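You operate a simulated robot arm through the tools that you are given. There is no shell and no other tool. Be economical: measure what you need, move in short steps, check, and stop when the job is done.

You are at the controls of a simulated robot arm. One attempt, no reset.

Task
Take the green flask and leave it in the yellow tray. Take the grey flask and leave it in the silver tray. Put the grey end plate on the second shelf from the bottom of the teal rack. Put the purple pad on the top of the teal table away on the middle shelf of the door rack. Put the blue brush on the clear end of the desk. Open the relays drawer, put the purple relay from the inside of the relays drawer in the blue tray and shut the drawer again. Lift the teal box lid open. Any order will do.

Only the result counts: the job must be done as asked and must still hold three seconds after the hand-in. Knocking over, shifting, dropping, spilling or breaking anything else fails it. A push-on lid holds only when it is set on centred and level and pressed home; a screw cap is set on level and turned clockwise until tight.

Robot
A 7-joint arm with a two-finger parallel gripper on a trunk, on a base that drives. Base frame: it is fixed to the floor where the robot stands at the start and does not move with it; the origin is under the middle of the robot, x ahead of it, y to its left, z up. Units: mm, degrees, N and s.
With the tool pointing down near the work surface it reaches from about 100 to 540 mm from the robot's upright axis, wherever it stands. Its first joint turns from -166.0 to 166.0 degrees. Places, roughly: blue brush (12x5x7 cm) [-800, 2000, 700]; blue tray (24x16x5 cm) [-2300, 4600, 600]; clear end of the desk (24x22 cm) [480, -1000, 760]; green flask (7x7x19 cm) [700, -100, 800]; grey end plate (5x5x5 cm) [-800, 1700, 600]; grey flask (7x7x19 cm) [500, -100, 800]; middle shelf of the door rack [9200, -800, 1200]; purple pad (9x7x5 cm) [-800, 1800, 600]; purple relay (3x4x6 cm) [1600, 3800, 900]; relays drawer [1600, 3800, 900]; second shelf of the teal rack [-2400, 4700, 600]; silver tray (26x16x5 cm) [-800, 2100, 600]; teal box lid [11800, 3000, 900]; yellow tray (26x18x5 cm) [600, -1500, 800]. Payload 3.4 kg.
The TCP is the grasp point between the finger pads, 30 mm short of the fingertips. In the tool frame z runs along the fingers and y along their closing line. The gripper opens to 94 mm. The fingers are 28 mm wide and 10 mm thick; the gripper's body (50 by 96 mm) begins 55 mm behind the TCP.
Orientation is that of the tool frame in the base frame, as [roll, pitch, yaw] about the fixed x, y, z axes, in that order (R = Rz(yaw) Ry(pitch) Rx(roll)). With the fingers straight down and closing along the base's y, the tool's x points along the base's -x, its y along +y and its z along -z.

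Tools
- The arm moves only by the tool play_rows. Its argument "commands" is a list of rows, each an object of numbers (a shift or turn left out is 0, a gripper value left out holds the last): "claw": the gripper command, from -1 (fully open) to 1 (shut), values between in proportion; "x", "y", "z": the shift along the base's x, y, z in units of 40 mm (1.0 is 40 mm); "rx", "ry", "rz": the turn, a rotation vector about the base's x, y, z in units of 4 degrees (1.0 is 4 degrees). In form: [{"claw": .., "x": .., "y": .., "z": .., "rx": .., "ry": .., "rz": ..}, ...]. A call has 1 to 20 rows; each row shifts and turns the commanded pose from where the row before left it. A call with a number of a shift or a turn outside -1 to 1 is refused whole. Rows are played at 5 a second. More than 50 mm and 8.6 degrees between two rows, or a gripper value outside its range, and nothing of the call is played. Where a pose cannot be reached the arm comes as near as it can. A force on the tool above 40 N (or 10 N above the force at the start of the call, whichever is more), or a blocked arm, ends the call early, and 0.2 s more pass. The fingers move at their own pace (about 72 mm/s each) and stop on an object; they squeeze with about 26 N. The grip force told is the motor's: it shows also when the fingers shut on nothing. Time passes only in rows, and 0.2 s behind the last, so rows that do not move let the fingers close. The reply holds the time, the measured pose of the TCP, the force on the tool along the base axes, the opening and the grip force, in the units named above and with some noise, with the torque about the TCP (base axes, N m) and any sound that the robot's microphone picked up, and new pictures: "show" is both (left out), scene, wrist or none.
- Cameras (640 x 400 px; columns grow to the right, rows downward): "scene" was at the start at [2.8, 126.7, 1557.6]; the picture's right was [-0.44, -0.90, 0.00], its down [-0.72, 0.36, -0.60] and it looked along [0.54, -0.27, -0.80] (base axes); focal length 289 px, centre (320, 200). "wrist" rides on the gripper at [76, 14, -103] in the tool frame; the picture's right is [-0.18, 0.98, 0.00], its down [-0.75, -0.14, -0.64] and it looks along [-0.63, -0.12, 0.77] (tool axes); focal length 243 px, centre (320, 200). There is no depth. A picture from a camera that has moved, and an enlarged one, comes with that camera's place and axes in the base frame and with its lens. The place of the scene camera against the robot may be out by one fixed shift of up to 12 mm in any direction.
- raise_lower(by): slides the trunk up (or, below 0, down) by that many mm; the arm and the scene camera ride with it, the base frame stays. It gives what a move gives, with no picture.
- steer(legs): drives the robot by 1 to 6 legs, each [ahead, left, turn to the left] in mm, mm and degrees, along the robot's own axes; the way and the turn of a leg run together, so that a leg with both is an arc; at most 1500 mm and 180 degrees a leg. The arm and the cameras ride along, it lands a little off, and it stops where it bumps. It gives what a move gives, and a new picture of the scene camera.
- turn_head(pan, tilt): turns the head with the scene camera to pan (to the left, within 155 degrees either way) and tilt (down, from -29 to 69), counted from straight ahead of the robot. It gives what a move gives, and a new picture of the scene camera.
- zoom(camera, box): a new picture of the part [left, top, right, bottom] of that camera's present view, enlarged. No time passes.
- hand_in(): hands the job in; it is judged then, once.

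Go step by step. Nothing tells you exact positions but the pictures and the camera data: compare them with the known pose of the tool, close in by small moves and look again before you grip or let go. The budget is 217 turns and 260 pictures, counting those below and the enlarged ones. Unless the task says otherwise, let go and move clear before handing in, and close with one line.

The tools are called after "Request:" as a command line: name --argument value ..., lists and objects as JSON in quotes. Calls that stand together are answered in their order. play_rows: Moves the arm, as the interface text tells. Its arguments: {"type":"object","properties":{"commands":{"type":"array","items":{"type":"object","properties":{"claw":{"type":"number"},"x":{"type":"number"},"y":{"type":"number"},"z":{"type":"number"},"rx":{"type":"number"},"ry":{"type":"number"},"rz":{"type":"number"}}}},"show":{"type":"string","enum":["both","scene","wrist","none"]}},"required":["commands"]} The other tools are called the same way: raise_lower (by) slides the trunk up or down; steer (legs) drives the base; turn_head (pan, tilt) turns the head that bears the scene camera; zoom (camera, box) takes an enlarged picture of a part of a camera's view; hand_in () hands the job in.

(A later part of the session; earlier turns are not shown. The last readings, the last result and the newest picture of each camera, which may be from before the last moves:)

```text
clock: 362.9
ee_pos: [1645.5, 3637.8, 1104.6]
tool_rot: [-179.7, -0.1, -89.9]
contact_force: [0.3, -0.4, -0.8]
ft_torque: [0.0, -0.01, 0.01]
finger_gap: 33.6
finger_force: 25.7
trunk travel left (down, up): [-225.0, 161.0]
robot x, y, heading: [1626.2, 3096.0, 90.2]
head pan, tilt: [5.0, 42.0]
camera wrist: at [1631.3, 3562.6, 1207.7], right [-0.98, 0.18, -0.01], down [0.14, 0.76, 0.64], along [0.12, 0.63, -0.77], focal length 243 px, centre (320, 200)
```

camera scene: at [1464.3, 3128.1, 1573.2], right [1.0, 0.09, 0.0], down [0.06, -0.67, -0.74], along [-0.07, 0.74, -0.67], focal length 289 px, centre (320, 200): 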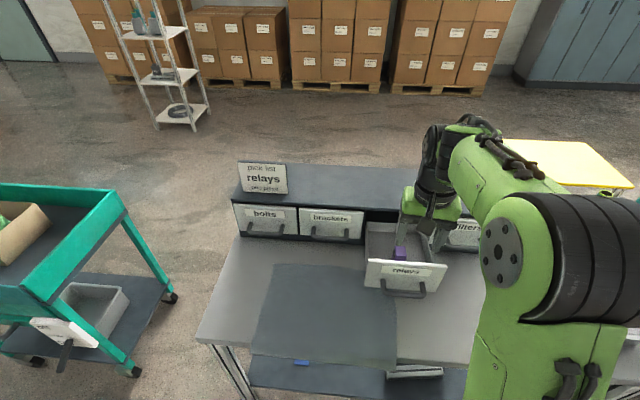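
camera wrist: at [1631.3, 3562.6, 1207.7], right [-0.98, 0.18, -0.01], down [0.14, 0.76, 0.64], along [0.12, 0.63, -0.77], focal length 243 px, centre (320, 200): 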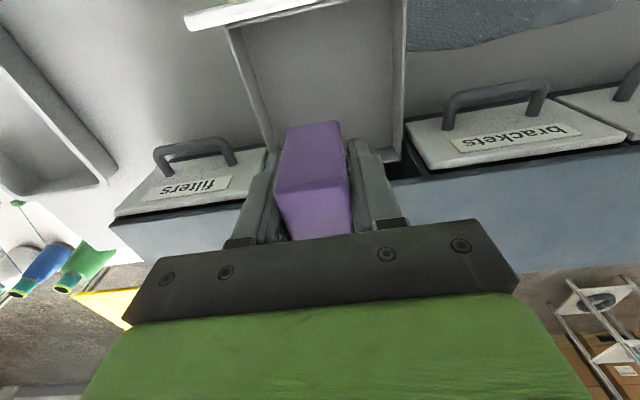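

Relay is in hand. Retract and drive back to the rack.

Request:
play_rows --commands '[{"y": -0.9}, {"y": -0.9}, {"y": -0.9}]' --show "none"

Request:
steer --legs '[[-250, 0, 0], [0, 1500, 0], [0, 1480, 0], [1500, 0, 0], [230, 0, 0], [0, 0, 90]]'

Request:
turn_head --pan -10 --tilt 45

```text
clock: 363.7
ee_pos: [1643.2, 3529.3, 1104.1]
tool_rot: [-179.7, -0.1, -89.9]
contact_force: [-0.4, -0.7, -1.3]
ft_torque: [-0.02, 0.04, 0.01]
finger_gap: 33.5
finger_force: 25.5
trunk travel left (down, up): [-225.0, 161.0]
robot x, y, heading: [1624.4, 3101.8, 90.1]
head pan, tilt: [5.0, 42.0]
```

```text
clock: 391.7
ee_pos: [-1743.5, 4678.6, 1103.5]
tool_rot: [-179.7, -0.2, -2.4]
contact_force: [0.0, 0.2, -0.7]
ft_torque: [0.02, 0.0, 0.0]
finger_gap: 33.8
finger_force: 25.9
trunk travel left (down, up): [-225.0, 161.0]
robot x, y, heading: [-1308.3, 4646.0, 177.8]
head pan, tilt: [5.0, 42.0]
camera scene: at [-1343.0, 4492.7, 1573.2], right [-0.05, 1.0, 0.0], down [0.67, 0.04, -0.74], along [-0.74, -0.04, -0.67], focal length 289 px, centre (320, 200)
```

scene: 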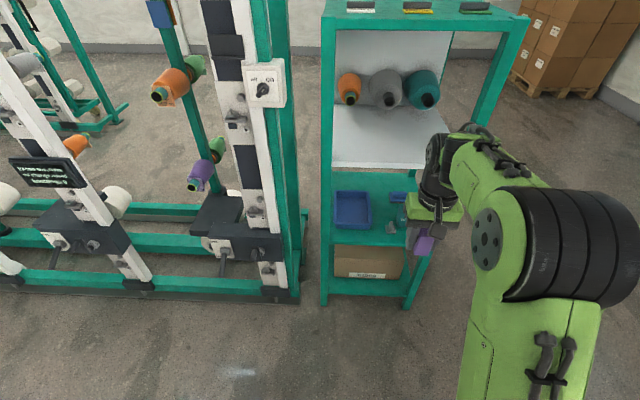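

```text
clock: 392.5
ee_pos: [-1744.0, 4676.1, 1104.1]
tool_rot: [-179.7, -0.1, -2.2]
contact_force: [0.5, 0.2, -0.8]
ft_torque: [0.03, -0.01, -0.01]
finger_gap: 33.7
finger_force: 26.0
trunk travel left (down, up): [-225.0, 161.0]
robot x, y, heading: [-1309.6, 4645.6, 178.4]
head pan, tilt: [-10.0, 45.0]
camera scene: at [-1339.1, 4514.0, 1568.9], right [0.21, 0.98, 0.0], down [0.69, -0.15, -0.71], along [-0.69, 0.15, -0.71], focal length 289 px, centre (320, 200)
```

scene: 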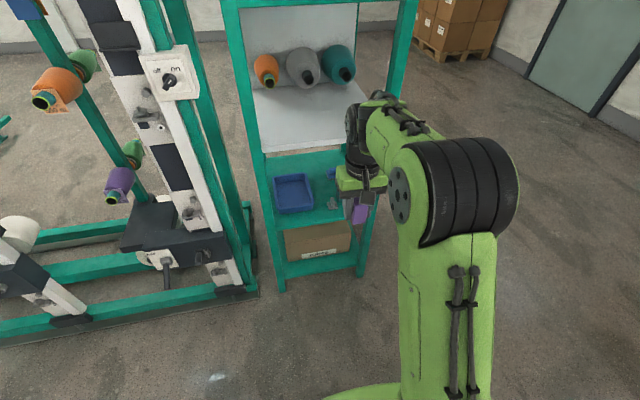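

Tray centre is (-2341, 4599). Approach, lower the trunk and tilt the tool 45°.

Request:
steer --legs '[[200, 70, 1.9]]'

Request:
raise_lower --by -200

Request:
play_rows --commands '[{"ry": 1, "x": -0.25}, {"ry": 1, "x": -0.25}, {"ry": 1, "x": -0.25}, {"ry": 1, "x": -0.25}, {"ry": 1, "x": -0.25}, {"ry": 1, "x": -0.25}, {"ry": 1, "x": -0.25}, {"ry": 1, "x": -0.25}, {"ry": 1, "x": -0.25}, {"ry": 1}, {"ry": 1}, {"ry": 0.25, "z": -0.5}, {"z": -1}, {"z": -1}, {"z": -1}, {"z": -1}, {"z": -0.7}]'

```text
clock: 394.1
ee_pos: [-1945.2, 4596.1, 1102.6]
tool_rot: [-179.7, -0.3, -0.6]
contact_force: [-0.6, 0.0, -1.1]
ft_torque: [0.0, 0.02, 0.0]
finger_gap: 33.7
finger_force: 26.5
trunk travel left (down, up): [-225.0, 161.0]
robot x, y, heading: [-1511.8, 4576.3, 179.5]
head pan, tilt: [-10.0, 45.0]
camera scene: at [-1537.2, 4446.2, 1568.8], right [0.18, 0.98, 0.0], down [0.7, -0.13, -0.71], along [-0.69, 0.13, -0.71], focal length 289 px, centre (320, 200)
```

scene: 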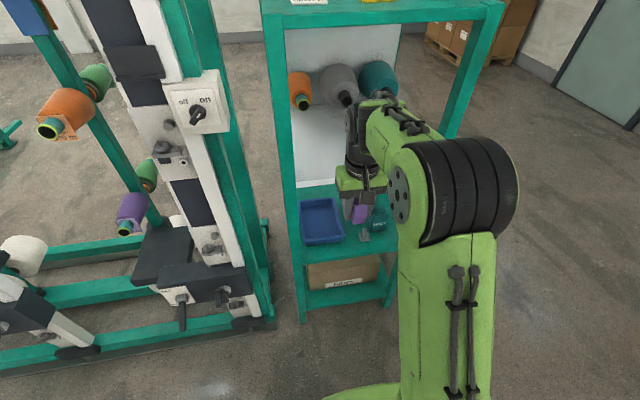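

```text
clock: 396.3
ee_pos: [-1945.3, 4596.7, 902.6]
tool_rot: [-179.7, -0.2, -0.5]
contact_force: [0.3, -1.3, -1.8]
ft_torque: [0.0, 0.01, -0.02]
finger_gap: 33.7
finger_force: 25.8
trunk travel left (down, up): [-25.0, 361.0]
robot x, y, heading: [-1511.6, 4577.1, 179.6]
head pan, tilt: [-10.0, 45.0]
```

```text
clock: 399.9
ee_pos: [-2034.1, 4597.6, 694.1]
tool_rot: [179.7, 44.9, -0.8]
contact_force: [0.3, 0.2, -0.8]
ft_torque: [-0.05, 0.0, 0.0]
finger_gap: 33.6
finger_force: 26.4
trunk travel left (down, up): [-25.0, 361.0]
robot x, y, heading: [-1512.1, 4570.2, 179.9]
head pan, tilt: [-10.0, 45.0]
camera scene: at [-1536.0, 4446.7, 1368.6], right [0.18, 0.98, 0.0], down [0.7, -0.13, -0.71], along [-0.7, 0.13, -0.71], focal length 289 px, centre (320, 200)
camera wrist: at [-1908.4, 4582.9, 713.3], right [-0.14, -0.98, 0.13], down [-0.08, 0.15, 0.99], along [-0.99, 0.13, -0.1], focal length 243 px, centre (320, 200)
```

scene: 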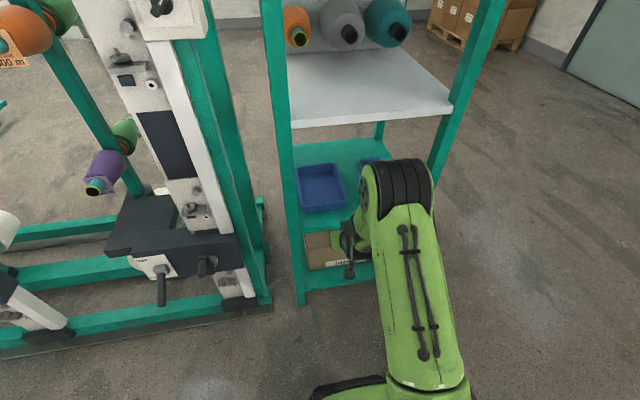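
wrist: 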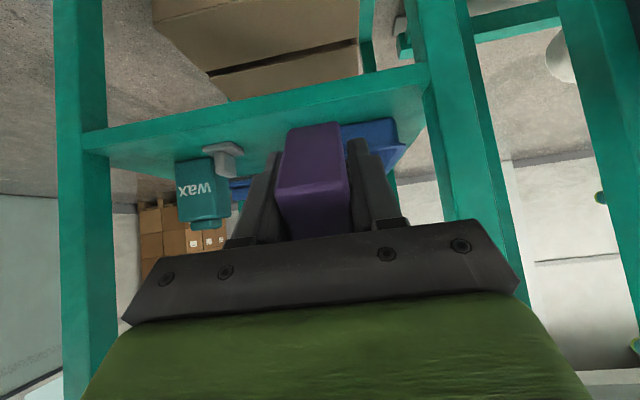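

Request:
steer --legs '[[180, 0, 0]]'

Request:
play_rows --commands '[{"x": -0.9}, {"x": -0.9}, {"x": -0.9}]'

```text
clock: 401.4
ee_pos: [-2215.1, 4597.9, 694.0]
tool_rot: [179.7, 44.8, -0.7]
contact_force: [1.1, 0.4, -0.9]
ft_torque: [-0.01, 0.03, 0.03]
finger_gap: 33.6
finger_force: 25.8
trunk travel left (down, up): [-25.0, 361.0]
robot x, y, heading: [-1694.4, 4576.8, 179.6]
head pan, tilt: [-10.0, 45.0]
camera scene: at [-1716.2, 4447.4, 1368.6], right [0.18, 0.98, 0.0], down [0.7, -0.12, -0.71], along [-0.7, 0.12, -0.71], focal length 289 px, centre (320, 200)
```

scene: 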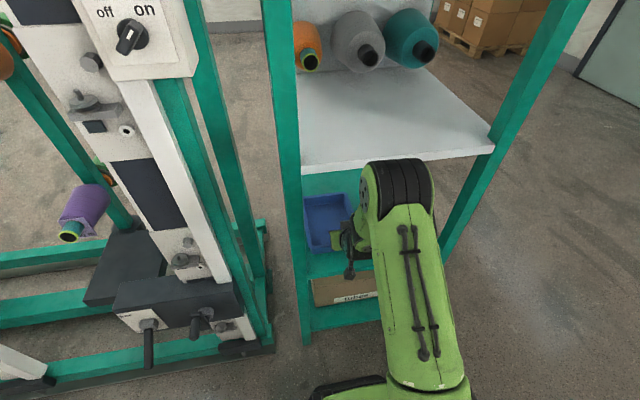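

```text
clock: 402.2
ee_pos: [-2321.5, 4597.9, 694.6]
tool_rot: [179.8, 44.8, -0.8]
contact_force: [-0.2, -0.3, -1.3]
ft_torque: [-0.05, -0.01, 0.02]
finger_gap: 33.6
finger_force: 25.7
trunk travel left (down, up): [-25.0, 361.0]
robot x, y, heading: [-1692.2, 4578.3, 180.0]
head pan, tilt: [-10.0, 45.0]
camera scene: at [-1715.8, 4447.4, 1368.6], right [0.18, 0.98, 0.0], down [0.7, -0.12, -0.71], along [-0.7, 0.12, -0.71], focal length 289 px, centre (320, 200)
camera wrist: at [-2196.3, 4583.7, 713.7], right [-0.14, -0.98, 0.13], down [-0.08, 0.15, 0.99], along [-0.99, 0.13, -0.1], focal length 243 px, centre (320, 200)
```

scene: 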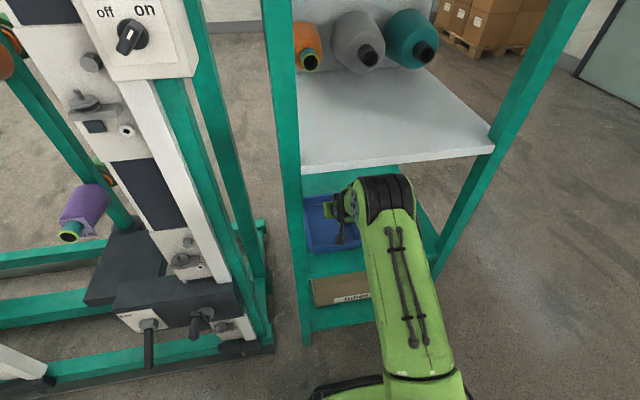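
wrist: 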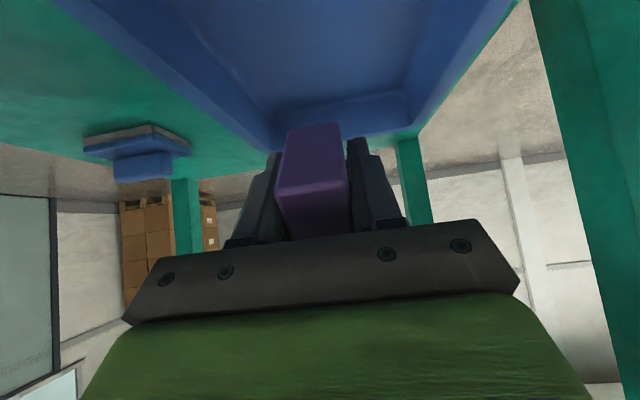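

Request:
play_rows --commands '[{"z": -0.8}, {"z": -0.5}, {"z": -0.2}, {"z": -0.1}, {"z": -0.1}]' --show "none"

```text
clock: 403.4
ee_pos: [-2321.1, 4598.3, 624.9]
tool_rot: [179.7, 44.8, -0.7]
contact_force: [0.1, -0.2, -0.7]
ft_torque: [0.06, -0.02, 0.03]
finger_gap: 33.6
finger_force: 26.2
trunk travel left (down, up): [-25.0, 361.0]
robot x, y, heading: [-1691.4, 4577.8, 179.7]
head pan, tilt: [-10.0, 45.0]
```

Request:
play_rows --commands '[{"z": -0.07}, {"z": -0.07}, {"z": -0.07}]' --show "wrist"

```text
clock: 404.2
ee_pos: [-2322.6, 4596.7, 622.0]
tool_rot: [179.7, 45.3, -0.7]
contact_force: [2.9, 0.3, 20.0]
ft_torque: [0.02, 0.01, 0.01]
finger_gap: 33.8
finger_force: 26.2
trunk travel left (down, up): [-25.0, 361.0]
robot x, y, heading: [-1692.0, 4579.4, 179.6]
head pan, tilt: [-10.0, 45.0]
camera wrist: at [-2196.3, 4582.7, 640.1], right [-0.14, -0.98, 0.13], down [-0.07, 0.14, 0.99], along [-0.99, 0.13, -0.09], focal length 243 px, centre (320, 200)
```

wrist: 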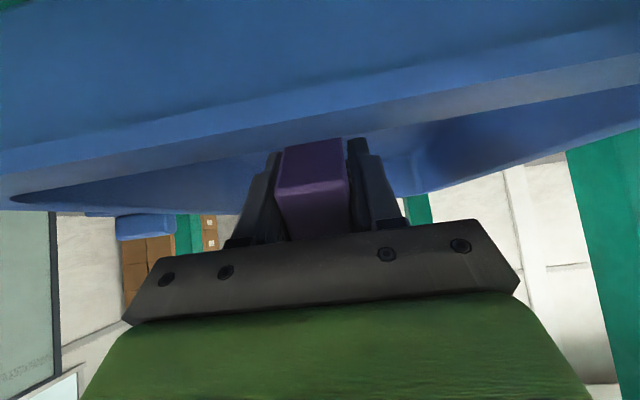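

Request:
play_rows --commands '[{"z": 0.05}, {"claw": 0.2}, {"claw": 0.0}, {"claw": -0.2}, {"claw": -0.2}, {"x": 0.3, "z": 0.4}, {"x": 0.5, "z": 0.6}, {"x": 0.5, "z": 0.6}, {"x": 0.7, "z": 0.6}, {"x": 0.7, "z": 0.6}, {"x": 0.7}]' --show "wrist"

```text
clock: 406.6
ee_pos: [-2187.0, 4598.2, 733.3]
tool_rot: [179.7, 44.8, -0.7]
contact_force: [-0.1, 0.7, -0.1]
ft_torque: [0.02, 0.0, 0.01]
finger_gap: 56.4
finger_force: 0.0
trunk travel left (down, up): [-25.0, 361.0]
robot x, y, heading: [-1697.5, 4577.1, 179.9]
head pan, tilt: [-10.0, 45.0]
camera wrist: at [-2059.6, 4584.4, 751.9], right [-0.14, -0.98, 0.13], down [-0.08, 0.15, 0.99], along [-0.99, 0.13, -0.1], focal length 243 px, centre (320, 200)
```

wrist: 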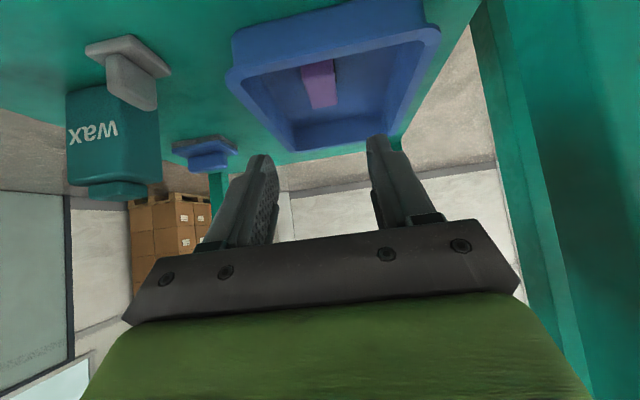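

Relay lies in the blue tray. Back away, restore the vertical tool and trunk, then go shut the drawer.

Request:
steer --legs '[[-400, 0, 0]]'

Request:
play_rows --commands '[{"z": 1, "claw": 1}, {"z": 1}, {"z": 1, "x": -0.3}, {"z": 0.6, "x": -0.5}, {"ry": -1}, {"ry": -1}, {"ry": -1}, {"ry": -1, "x": 0.3}, {"ry": -1, "x": 0.3}, {"ry": -1, "x": 0.3}, {"ry": -1, "x": 0.3}, {"ry": -1, "x": 0.3}, {"ry": -1, "x": 0.3}, {"ry": -1, "x": 0.3}, {"ry": -1, "x": 0.3}, {"ry": -0.2}]' --show "none"

Request:
raise_lower --by 200

Request:
steer --legs '[[-380, 0, 0], [0, 1500, 0], [0, 230, 0], [0, 0, -90], [0, -1500, 0], [0, -1100, 0]]'

```text
clock: 409.1
ee_pos: [-1777.9, 4597.0, 732.0]
tool_rot: [179.7, 44.9, -0.5]
contact_force: [-0.4, 0.0, -0.6]
ft_torque: [-0.04, 0.0, 0.0]
finger_gap: 56.6
finger_force: 0.0
trunk travel left (down, up): [-25.0, 361.0]
robot x, y, heading: [-1283.5, 4576.5, -179.9]
head pan, tilt: [-10.0, 45.0]
camera scene: at [-1305.9, 4446.9, 1368.6], right [0.17, 0.98, 0.0], down [0.7, -0.12, -0.71], along [-0.7, 0.12, -0.71], focal length 289 px, centre (320, 200)
```

scene: 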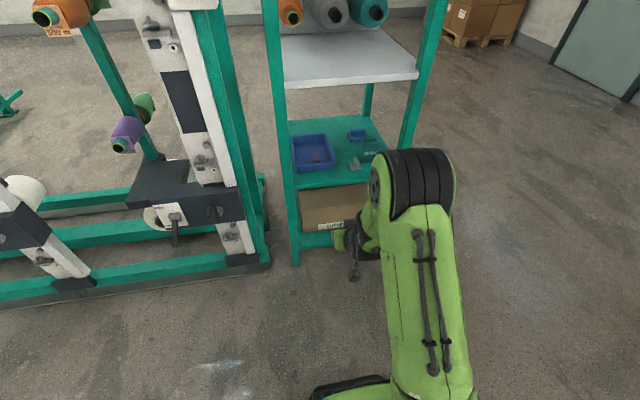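

```text
clock: 412.5
ee_pos: [-1712.8, 4595.1, 875.3]
tool_rot: [-180.0, -0.1, -0.3]
contact_force: [-0.2, -0.3, 0.0]
ft_torque: [-0.01, 0.01, 0.01]
finger_gap: 0.0
finger_force: 26.1
trunk travel left (down, up): [-25.0, 361.0]
robot x, y, heading: [-1284.4, 4577.0, -179.8]
head pan, tilt: [-10.0, 45.0]
```

```text
clock: 414.7
ee_pos: [-1713.2, 4596.7, 1077.3]
tool_rot: [179.9, 0.1, -0.3]
contact_force: [0.5, -0.1, 0.5]
ft_torque: [-0.01, -0.02, 0.0]
finger_gap: 0.2
finger_force: 25.8
trunk travel left (down, up): [-225.0, 161.0]
robot x, y, heading: [-1280.4, 4578.0, -180.3]
head pan, tilt: [-10.0, 45.0]
```

```text
clock: 419.9
ee_pos: [-1330.2, 4229.5, 1076.2]
tool_rot: [-179.8, 0.0, 1.0]
contact_force: [0.3, 0.2, -0.1]
ft_torque: [0.02, 0.02, 0.03]
finger_gap: 0.0
finger_force: 25.8
trunk travel left (down, up): [-225.0, 161.0]
robot x, y, heading: [-897.8, 4223.6, -178.1]
head pan, tilt: [-10.0, 45.0]
stopped in leg 2: the robot was blocked; the commanded pose is now the measured one
camera scene: at [-918.7, 4091.0, 1568.8], right [0.14, 0.99, 0.0], down [0.7, -0.1, -0.71], along [-0.7, 0.1, -0.71], focal length 289 px, centre (320, 200)
```

scene: 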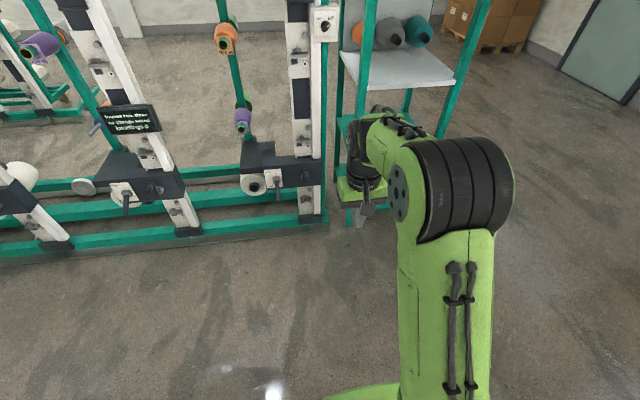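

I had backed too far and bumped toward the pegboard. Move away and check it.

Request:
steer --legs '[[0, -120, 0], [400, 0, 0]]'

Request:
turn_head --pan 125 --tilt 25

```text
clock: 423.2
ee_pos: [-1735.2, 4341.2, 1076.0]
tool_rot: [-179.8, 0.0, 1.0]
contact_force: [-0.4, -0.5, -0.1]
ft_torque: [0.03, -0.05, 0.02]
finger_gap: 0.0
finger_force: 26.6
trunk travel left (down, up): [-225.0, 161.0]
robot x, y, heading: [-1302.1, 4330.8, -178.2]
head pan, tilt: [-10.0, 45.0]
camera scene: at [-1323.7, 4201.4, 1568.8], right [0.14, 0.99, 0.0], down [0.7, -0.1, -0.71], along [-0.7, 0.1, -0.71], focal length 289 px, centre (320, 200)
```

scene: 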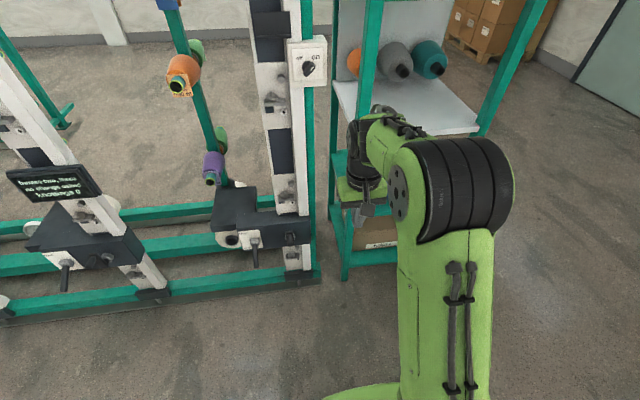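

```text
clock: 425.4
ee_pos: [-1733.2, 4339.7, 1076.4]
tool_rot: [-179.8, 0.0, 1.0]
contact_force: [-0.1, 0.8, 0.2]
ft_torque: [0.01, -0.02, -0.02]
finger_gap: 0.2
finger_force: 26.4
trunk travel left (down, up): [-225.0, 161.0]
robot x, y, heading: [-1302.3, 4329.0, -178.4]
head pan, tilt: [125.0, 25.0]
camera scene: at [-1187.1, 4115.8, 1599.4], right [-0.8, -0.6, 0.0], down [-0.25, 0.34, -0.91], along [0.54, -0.73, -0.42], focal length 289 px, centre (320, 200)
```

scene: 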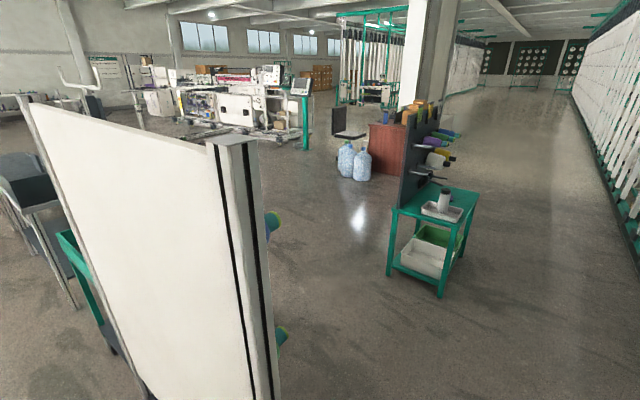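

Request:
steer --legs '[[60, 0, -1.8], [0, 1480, 0], [0, 0, -90], [0, -1500, 0], [0, -1450, 0]]'

Request:
turn_head --pan 5 --tilt 45

```text
clock: 450.9
ee_pos: [1626.3, 3300.2, 1076.3]
tool_rot: [-179.9, 0.1, -90.4]
contact_force: [-1.1, -0.3, 0.3]
ft_torque: [-0.02, 0.02, -0.03]
finger_gap: 0.0
finger_force: 26.2
trunk travel left (down, up): [-225.0, 161.0]
robot x, y, heading: [1611.6, 2867.7, 90.5]
head pan, tilt: [125.0, 25.0]
camera scene: at [1377.8, 2761.6, 1599.5], right [-0.58, 0.82, 0.0], down [0.34, 0.24, -0.91], along [-0.74, -0.52, -0.42], focal length 289 px, centre (320, 200)
```

scene: 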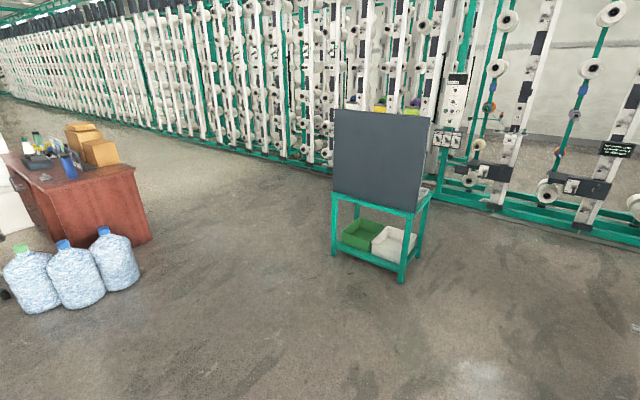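

```text
clock: 452.9
ee_pos: [1625.8, 3299.7, 1077.3]
tool_rot: [-179.8, 0.0, -90.4]
contact_force: [0.7, 0.8, -0.6]
ft_torque: [0.04, 0.01, 0.03]
finger_gap: 0.0
finger_force: 26.5
trunk travel left (down, up): [-225.0, 161.0]
robot x, y, heading: [1608.4, 2867.6, 90.3]
head pan, tilt: [5.0, 45.0]
camera scene: at [1444.9, 2895.8, 1568.9], right [1.0, 0.09, 0.0], down [0.07, -0.7, -0.71], along [-0.07, 0.7, -0.71], focal length 289 px, centre (320, 200)
```

scene: 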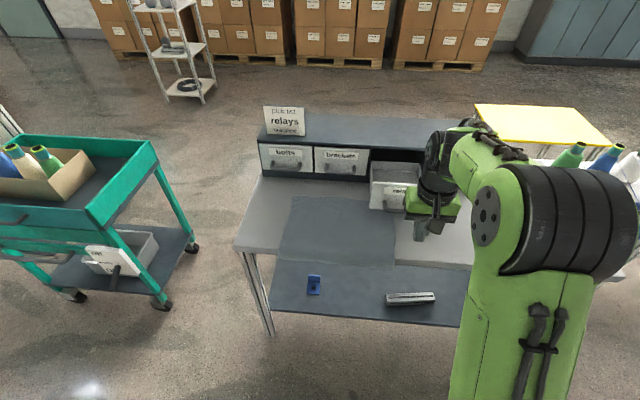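

Request:
play_rows --commands '[{"y": -0.8, "x": 0.5}, {"y": -0.8}, {"z": -1}, {"z": -1}, {"z": -1}, {"z": -1}, {"z": -0.25}]' --show "none"

Request:
steer --legs '[[225, 0, 0]]'

```text
clock: 454.6
ee_pos: [1646.2, 3235.1, 906.4]
tool_rot: [-179.9, 0.0, -90.4]
contact_force: [1.7, -0.3, -0.7]
ft_torque: [0.0, 0.0, 0.02]
finger_gap: 0.0
finger_force: 25.6
trunk travel left (down, up): [-225.0, 161.0]
robot x, y, heading: [1607.6, 2869.7, 90.1]
head pan, tilt: [5.0, 45.0]
```

```text
clock: 456.3
ee_pos: [1645.5, 3462.4, 906.3]
tool_rot: [-179.9, -0.1, -90.6]
contact_force: [0.9, 0.6, -0.5]
ft_torque: [-0.02, -0.02, 0.01]
finger_gap: 0.0
finger_force: 26.4
trunk travel left (down, up): [-225.0, 161.0]
robot x, y, heading: [1606.9, 3095.4, 89.9]
head pan, tilt: [5.0, 45.0]
camera scene: at [1444.1, 3124.5, 1568.8], right [1.0, 0.09, 0.0], down [0.06, -0.71, -0.71], along [-0.06, 0.7, -0.71], focal length 289 px, centre (320, 200)
```

scene: 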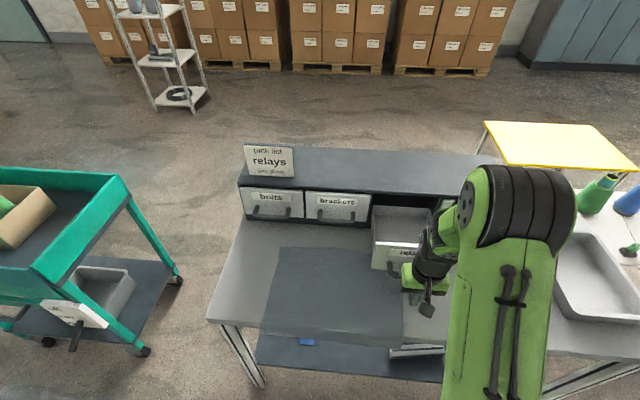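

Now push on the bar with the closed fingers.

Request:
play_rows --commands '[{"y": 0.6}, {"y": 0.6}, {"y": 0.6}, {"y": 0.6}, {"y": 0.6}, {"y": 0.6}, {"y": 0.6}]' --show "scene"

```text
clock: 457.9
ee_pos: [1644.3, 3630.1, 907.8]
tool_rot: [-179.9, 0.0, -90.6]
contact_force: [-0.3, 0.9, 0.4]
ft_torque: [0.03, 0.02, 0.06]
finger_gap: 0.0
finger_force: 26.2
trunk travel left (down, up): [-225.0, 161.0]
robot x, y, heading: [1606.6, 3091.8, 90.1]
head pan, tilt: [5.0, 45.0]
camera scene: at [1444.1, 3123.7, 1568.8], right [1.0, 0.09, 0.0], down [0.06, -0.7, -0.71], along [-0.06, 0.7, -0.71], focal length 289 px, centre (320, 200)
```

scene: 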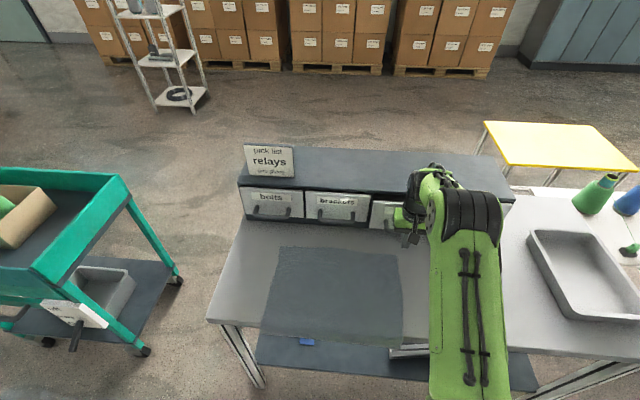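

Request:
play_rows --commands '[{"y": 0.4}, {"y": 0.3}, {"y": 0.2}, {"y": 0.15}, {"y": 0.1}, {"y": 0.1}]' --show "none"

```text
clock: 458.9
ee_pos: [1644.1, 3661.5, 906.4]
tool_rot: [-180.0, -1.4, -90.5]
contact_force: [-0.7, -21.6, 10.3]
ft_torque: [0.12, 0.1, 0.23]
finger_gap: 0.0
finger_force: 26.4
trunk travel left (down, up): [-225.0, 161.0]
robot x, y, heading: [1611.0, 3097.8, 90.1]
head pan, tilt: [5.0, 45.0]
stopped in row 5: the force on the tool passed its limit at 47 N (the readings are from after the stop); the commanded pose is now the measured one
```

Request:
play_rows --commands '[{"y": -0.5}, {"y": -0.8}, {"y": -0.8}, {"y": -0.8}, {"z": 1}, {"z": 1}, {"z": 1}, {"z": 1}, {"z": 0.5}]' --show "wrist"

Request:
zoom --camera "scene" --box '[230, 130, 450, 260]'

```text
clock: 460.9
ee_pos: [1643.7, 3549.4, 1084.1]
tool_rot: [-180.0, -1.2, -90.5]
contact_force: [-0.2, -0.4, -0.1]
ft_torque: [0.0, 0.03, 0.01]
finger_gap: 0.0
finger_force: 26.4
trunk travel left (down, up): [-225.0, 161.0]
robot x, y, heading: [1604.8, 3090.5, 90.3]
head pan, tilt: [5.0, 45.0]
camera wrist: at [1629.4, 3476.2, 1189.6], right [-0.98, 0.19, 0.0], down [0.15, 0.77, 0.63], along [0.12, 0.61, -0.78], focal length 243 px, centre (320, 200)
```

wrist: 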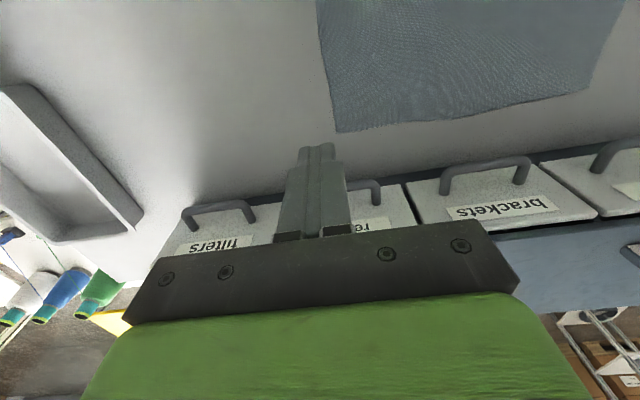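

```text
2.91 times, centred on (340, 195) of scene
camera zoom: at [1444.1, 3122.2, 1568.8], right [1.0, 0.09, 0.0], down [0.06, -0.7, -0.71], along [-0.06, 0.7, -0.71], focal length 841 px, centre (262, 214)
```

zoom: 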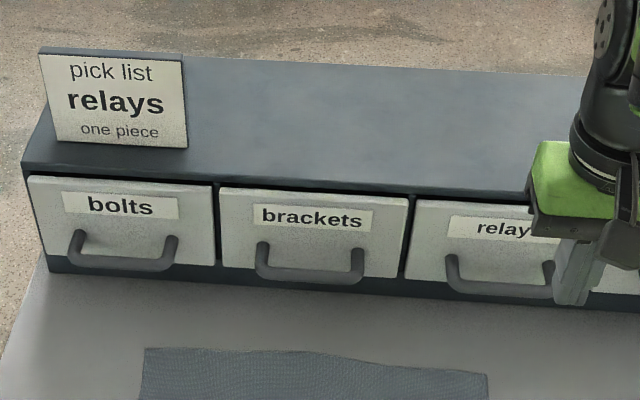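

Drawer is shut flush. Next the purple pad: drive to the aisle side of the table, facing it.

Request:
steer --legs '[[-240, 0, 0], [0, 1500, 0], [0, 1530, 0], [0, 0, -90], [0, -1000, 0]]'

Request:
turn_head --pan 10 --tilt 58

```text
refused: 1530 is not a number from -1500 to 1500
```

```text
clock: 461.6
ee_pos: [1644.8, 3549.2, 1085.1]
tool_rot: [-180.0, -1.1, -90.5]
contact_force: [0.4, 0.4, -0.8]
ft_torque: [0.01, -0.01, 0.0]
finger_gap: 0.1
finger_force: 25.5
trunk travel left (down, up): [-225.0, 161.0]
robot x, y, heading: [1610.2, 3093.5, 90.0]
head pan, tilt: [10.0, 58.0]
camera scene: at [1439.2, 3109.2, 1551.8], right [0.98, 0.18, 0.0], down [0.15, -0.83, -0.53], along [-0.09, 0.52, -0.85], focal length 289 px, centre (320, 200)
```

scene: 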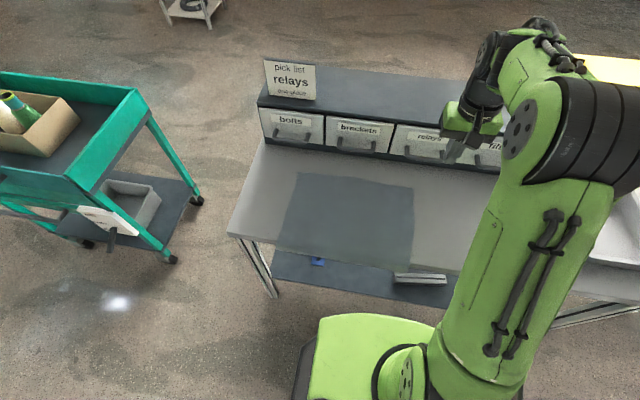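

Request:
steer --legs '[[-240, 0, 0], [0, 1500, 0], [0, 1490, 0], [0, 0, -90], [0, -1000, 0]]'

```text
clock: 486.2
ee_pos: [-935.4, 1771.9, 1084.5]
tool_rot: [180.0, -1.3, 179.4]
contact_force: [0.9, -0.1, -0.4]
ft_torque: [0.03, 0.02, -0.03]
finger_gap: 0.1
finger_force: 26.1
trunk travel left (down, up): [-225.0, 161.0]
robot x, y, heading: [-1394.5, 1809.5, 0.0]
head pan, tilt: [10.0, 58.0]
camera scene: at [-1387.2, 1981.9, 1551.8], right [0.17, -0.98, 0.0], down [-0.84, -0.15, -0.53], along [0.52, 0.09, -0.85], focal length 289 px, centre (320, 200)
```

scene: 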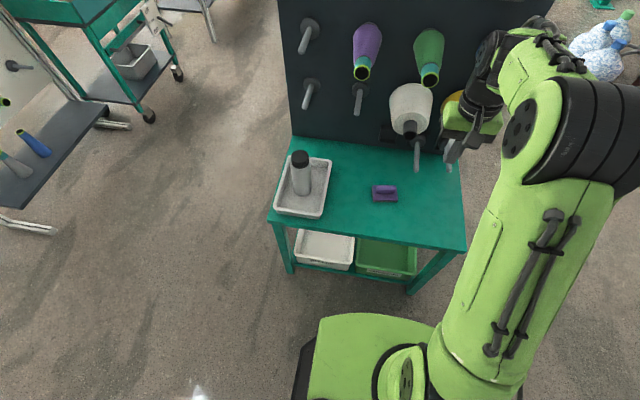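

Request:
steer --legs '[[40, 78, 0]]'

Request:
raise_lower --by -200

Request:
play_rows --commands '[{"ry": -1, "x": 0.1, "claw": -1}, {"ry": -1, "x": 0.1}, {"ry": -1, "x": 0.1}, {"ry": -1, "x": 0.1}, {"ry": -1, "x": 0.1}, {"ry": -1, "x": 0.1}, {"ry": -1, "x": 0.1}, {"ry": -1, "x": 0.1}, {"ry": -1}, {"ry": -1}, {"ry": -1}, {"z": -1}, {"z": -1}, {"z": -1}, {"z": -0.6}]' --show "wrist"

```text
clock: 487.2
ee_pos: [-895.2, 1851.3, 1083.6]
tool_rot: [-180.0, -1.2, 179.4]
contact_force: [1.1, -0.3, -1.0]
ft_torque: [-0.05, 0.04, 0.01]
finger_gap: 0.0
finger_force: 26.0
trunk travel left (down, up): [-225.0, 161.0]
robot x, y, heading: [-1354.1, 1887.6, -0.1]
head pan, tilt: [10.0, 58.0]
camera scene: at [-1345.9, 2061.6, 1551.5], right [0.17, -0.98, 0.0], down [-0.84, -0.15, -0.53], along [0.52, 0.09, -0.85], focal length 289 px, centre (320, 200)
```

scene: 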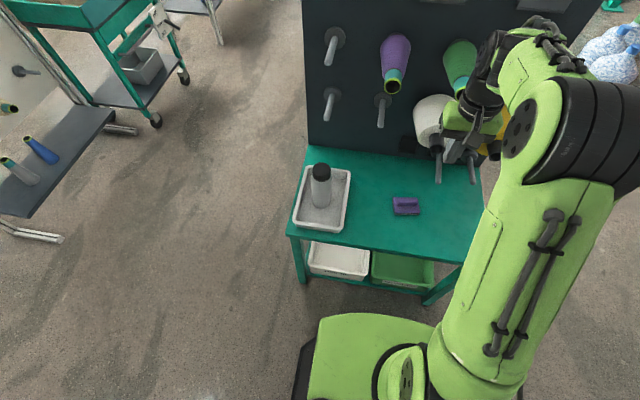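

```text
clock: 489.4
ee_pos: [-895.0, 1850.3, 884.4]
tool_rot: [180.0, -1.2, 179.4]
contact_force: [-0.1, -0.7, -0.7]
ft_torque: [0.02, 0.0, 0.02]
finger_gap: 0.0
finger_force: 25.9
trunk travel left (down, up): [-25.0, 361.0]
robot x, y, heading: [-1350.0, 1889.2, 0.0]
head pan, tilt: [10.0, 58.0]
```

```text
clock: 492.6
ee_pos: [-864.0, 1848.7, 738.8]
tool_rot: [179.4, 42.8, 179.0]
contact_force: [0.3, -0.6, 0.2]
ft_torque: [0.0, -0.01, 0.02]
finger_gap: 94.1
finger_force: 0.1
trunk travel left (down, up): [-25.0, 361.0]
robot x, y, heading: [-1349.8, 1887.9, -0.0]
head pan, tilt: [10.0, 58.0]
camera wrist: at [-990.0, 1864.6, 762.8], right [0.14, 0.98, 0.13], down [0.11, -0.15, 0.98], along [0.98, -0.13, -0.13], focal length 243 px, centre (320, 200)
```

wrist: 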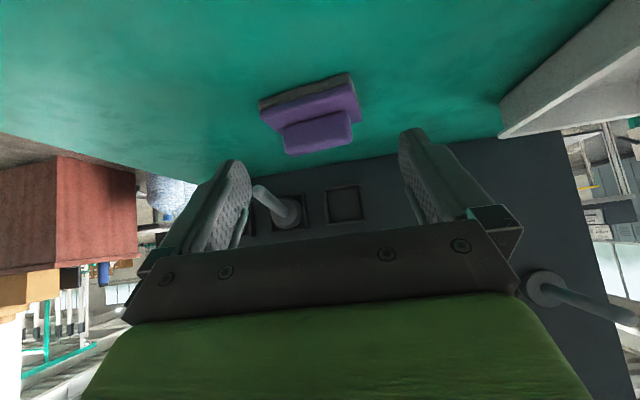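

Request:
zoom --camera "wrist" --box '[240, 50, 400, 170]'

```text
3.33 times, centred on (320, 110) of wrist
camera zoom: at [-990.0, 1864.6, 762.8], right [0.14, 0.98, 0.13], down [0.11, -0.15, 0.98], along [0.98, -0.13, -0.13], focal length 809 px, centre (320, 500)
```

zoom: 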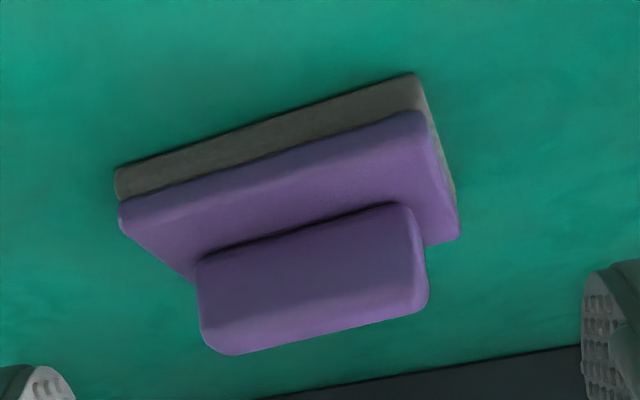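

Pad rib is centred at about (-756, 1838), yawed 10°. Align and close on its ends.

Request:
play_rows --commands '[{"rz": 0.9, "x": 0.6, "y": -0.1}, {"rz": 0.9, "x": 0.6, "y": -0.1}, {"rz": 0.7, "x": 0.6, "y": -0.07}, {"x": 0.65}, {"z": -0.6}, {"z": -0.4}]' --show "wrist"

```text
clock: 494.0
ee_pos: [-765.6, 1839.0, 699.2]
tool_rot: [179.5, 42.9, -170.9]
contact_force: [-0.6, -1.5, -0.1]
ft_torque: [-0.03, -0.02, 0.02]
finger_gap: 93.7
finger_force: 0.1
trunk travel left (down, up): [-25.0, 361.0]
robot x, y, heading: [-1351.2, 1889.7, 0.1]
head pan, tilt: [10.0, 58.0]
camera wrist: at [-891.1, 1832.7, 722.5], right [-0.03, 0.99, 0.13], down [0.14, -0.13, 0.98], along [0.99, 0.05, -0.13], focal length 243 px, centre (320, 200)
```

wrist: 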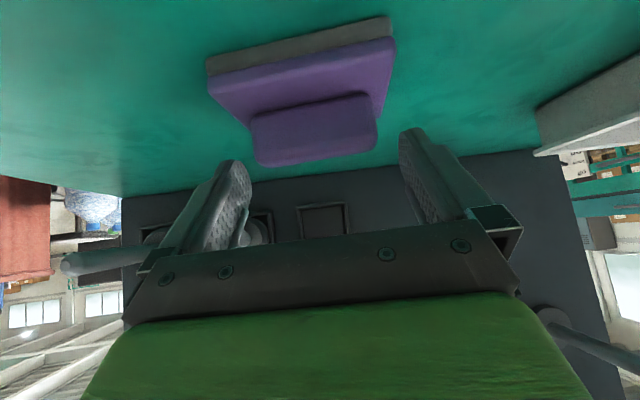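

Request:
play_rows --commands '[{"y": -0.12, "z": -0.2}, {"z": -0.17}, {"claw": 1}, {"claw": 1}, {"claw": 1}, {"claw": 1}]' --show "wrist"

```text
clock: 495.4
ee_pos: [-764.9, 1834.5, 684.3]
tool_rot: [179.4, 42.7, -170.8]
contact_force: [0.2, 0.1, 0.8]
ft_torque: [-0.04, -0.08, -0.01]
finger_gap: 69.4
finger_force: 26.5
trunk travel left (down, up): [-25.0, 361.0]
robot x, y, heading: [-1351.1, 1886.8, 0.0]
head pan, tilt: [10.0, 58.0]
camera wrist: at [-891.0, 1827.5, 708.3], right [-0.03, 0.99, 0.13], down [0.14, -0.13, 0.98], along [0.99, 0.05, -0.13], focal length 243 px, centre (320, 200)
```

wrist: 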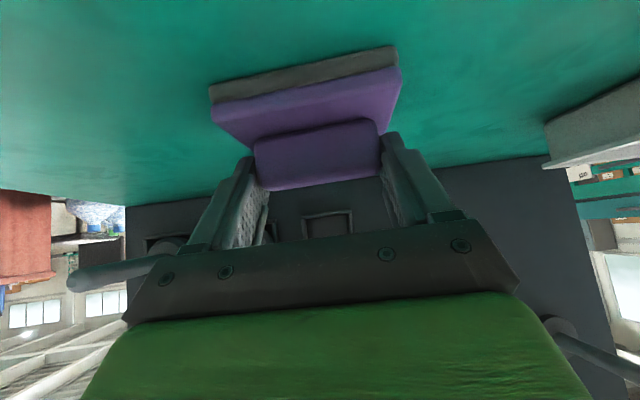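

Request:
play_rows --commands '[{"z": 0.3}, {"z": 0.3}, {"z": 0.6}, {"x": -0.5, "z": 0.6}, {"x": -0.5, "z": 0.6}]' --show "wrist"

```text
clock: 496.6
ee_pos: [-808.3, 1834.1, 782.7]
tool_rot: [179.3, 42.8, -170.9]
contact_force: [0.6, -0.3, -0.8]
ft_torque: [0.01, 0.02, -0.01]
finger_gap: 69.2
finger_force: 26.0
trunk travel left (down, up): [-25.0, 361.0]
robot x, y, heading: [-1350.0, 1888.6, -0.1]
head pan, tilt: [10.0, 58.0]
camera wrist: at [-934.4, 1827.7, 806.9], right [-0.03, 0.99, 0.13], down [0.14, -0.13, 0.98], along [0.99, 0.05, -0.14], focal length 243 px, centre (320, 200)
```

wrist: 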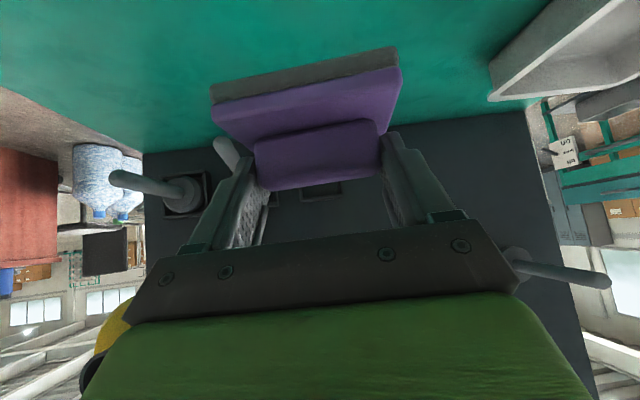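

Pad held. Back out, raise trunk, and head east along y≈1000, looking ahead.

Request:
steer --legs '[[-100, 0, 0], [0, -900, 0], [1500, 0, 0], [1500, 0, 0]]'

Request:
raise_lower --by 280

Request:
turn_head --pan 10 --tilt 12

```text
clock: 516.2
ee_pos: [2115.7, 946.6, 781.7]
tool_rot: [179.4, 42.8, -171.0]
contact_force: [0.0, -0.5, -1.3]
ft_torque: [0.0, 0.01, 0.01]
finger_gap: 69.5
finger_force: 25.9
trunk travel left (down, up): [-25.0, 361.0]
robot x, y, heading: [1569.4, 1002.5, 0.0]
head pan, tilt: [10.0, 58.0]
camera scene: at [1576.9, 1173.6, 1351.5], right [0.17, -0.99, 0.0], down [-0.84, -0.15, -0.53], along [0.52, 0.09, -0.85], focal length 289 px, centre (320, 200)
```

scene: 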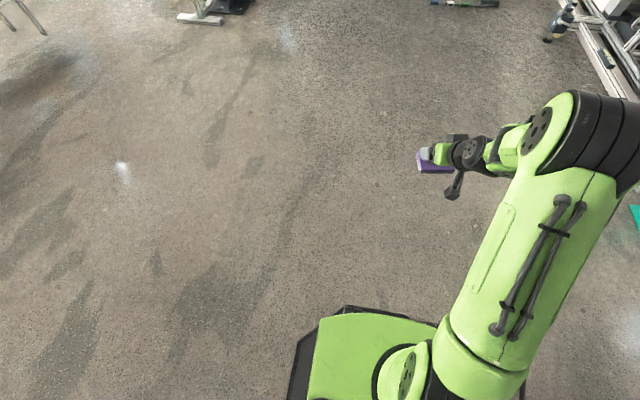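

```text
clock: 519.0
ee_pos: [2116.0, 946.5, 1062.6]
tool_rot: [179.4, 42.8, -171.1]
contact_force: [0.0, -0.2, -0.4]
ft_torque: [-0.01, 0.0, 0.02]
finger_gap: 69.7
finger_force: 26.2
trunk travel left (down, up): [-305.0, 81.0]
robot x, y, heading: [1575.4, 1003.0, -0.3]
head pan, tilt: [10.0, 58.0]
```

```text
clock: 520.1
ee_pos: [2116.2, 946.5, 1062.6]
tool_rot: [179.4, 42.9, -171.1]
contact_force: [-0.1, 0.9, -1.5]
ft_torque: [-0.03, 0.0, 0.02]
finger_gap: 69.4
finger_force: 25.8
trunk travel left (down, up): [-305.0, 81.0]
robot x, y, heading: [1571.6, 1005.2, -0.3]
head pan, tilt: [10.0, 12.0]
camera scene: at [1600.8, 1177.8, 1700.4], right [0.17, -0.99, 0.0], down [-0.21, -0.04, -0.98], along [0.96, 0.17, -0.21], focal length 289 px, centre (320, 200)
```

scene: 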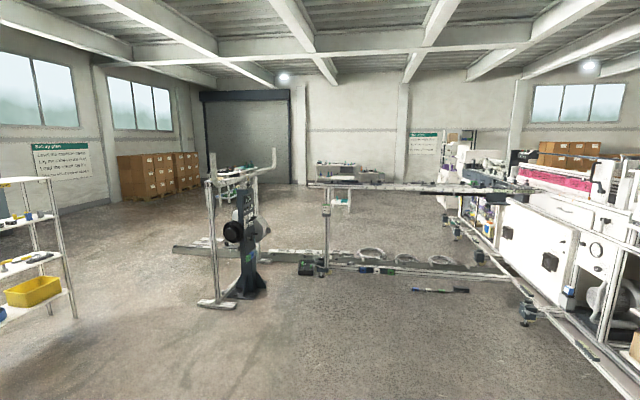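

A floor frame lies ahead at x≈5500; I'll go around its left end. First legs, then look again.

Request:
steer --legs '[[1450, 0, 0], [350, 1400, 0], [950, 950, 0]]'

Request:
turn_head --pan 20 --tilt 22

```text
clock: 535.7
ee_pos: [4004.3, 2456.6, 1057.3]
tool_rot: [179.3, 41.8, -172.7]
contact_force: [0.4, 0.2, -0.8]
ft_torque: [0.01, 0.01, -0.02]
finger_gap: 69.4
finger_force: 25.8
trunk travel left (down, up): [-305.0, 81.0]
robot x, y, heading: [3473.6, 2527.3, -0.2]
head pan, tilt: [10.0, 12.0]
stopped in leg 3: the robot was blocked; the commanded pose is now the measured one
camera scene: at [3495.4, 2700.7, 1701.0], right [0.17, -0.99, 0.0], down [-0.2, -0.03, -0.98], along [0.96, 0.17, -0.2], focal length 289 px, centre (320, 200)
```

scene: 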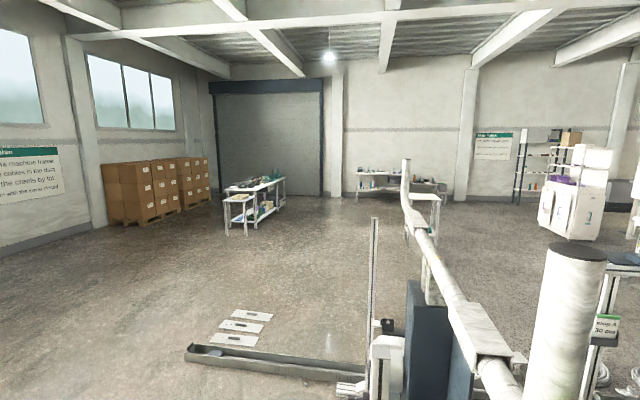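

```text
clock: 536.5
ee_pos: [4005.6, 2455.2, 1058.6]
tool_rot: [179.3, 41.9, -172.7]
contact_force: [-0.8, -0.3, -1.2]
ft_torque: [0.0, -0.01, -0.01]
finger_gap: 69.4
finger_force: 26.3
trunk travel left (down, up): [-305.0, 81.0]
robot x, y, heading: [3473.8, 2528.1, -0.6]
head pan, tilt: [20.0, 22.0]
camera scene: at [3490.4, 2714.6, 1684.8], right [0.34, -0.94, 0.0], down [-0.35, -0.12, -0.93], along [0.87, 0.31, -0.37], focal length 289 px, centre (320, 200)
```

scene: 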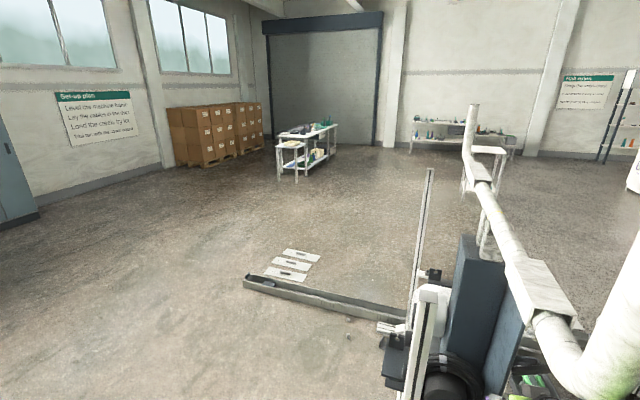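

The held arm met the stand; I back off and take a wider route to the left.

Request:
steer --legs '[[-250, 0, 0.4], [0, 700, 0], [600, 100, 0], [900, 1100, 0], [0, 350, 0]]'

Request:
play_rows --commands '[{"z": 0}]' --show "wrist"

```text
clock: 553.3
ee_pos: [5262.4, 4707.0, 1056.6]
tool_rot: [179.6, 41.8, -172.4]
contact_force: [0.9, 0.6, -0.7]
ft_torque: [0.02, 0.08, 0.01]
finger_gap: 69.4
finger_force: 25.7
trunk travel left (down, up): [-305.0, 81.0]
robot x, y, heading: [4726.5, 4776.0, -0.3]
head pan, tilt: [20.0, 22.0]
camera scene: at [4750.3, 4967.6, 1684.1], right [0.34, -0.94, 0.0], down [-0.35, -0.13, -0.93], along [0.87, 0.31, -0.38], focal length 289 px, centre (320, 200)
```

scene: 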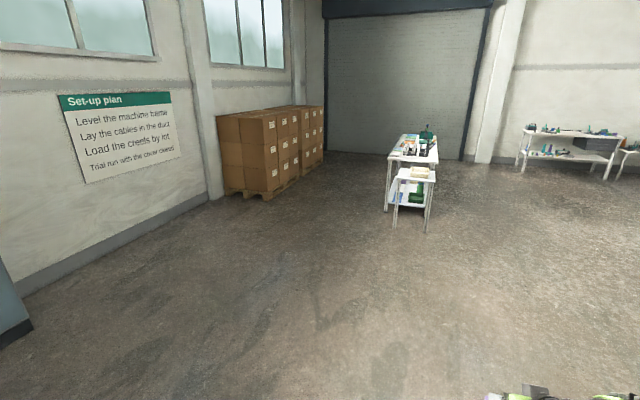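

```text
clock: 553.7
ee_pos: [5263.0, 4705.6, 1056.0]
tool_rot: [179.5, 41.7, -172.3]
contact_force: [0.0, 0.6, -0.7]
ft_torque: [0.01, 0.02, -0.01]
finger_gap: 69.4
finger_force: 25.6
trunk travel left (down, up): [-305.0, 81.0]
robot x, y, heading: [4722.5, 4773.4, -0.2]
head pan, tilt: [20.0, 22.0]
camera wrist: at [5136.9, 4703.7, 1082.5], right [0.0, 0.99, 0.13], down [0.15, -0.13, 0.98], along [0.99, 0.02, -0.15], focal length 243 px, centre (320, 200)
```

wrist: 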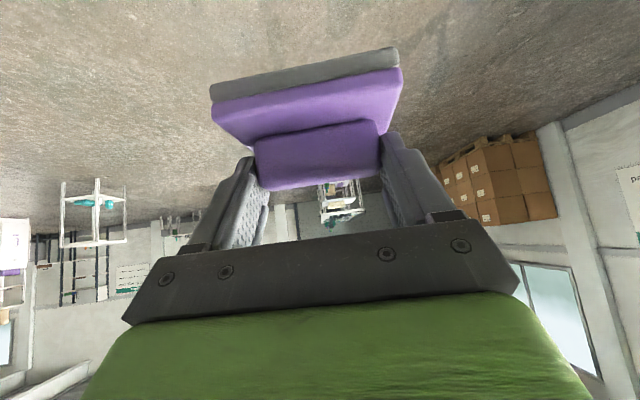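

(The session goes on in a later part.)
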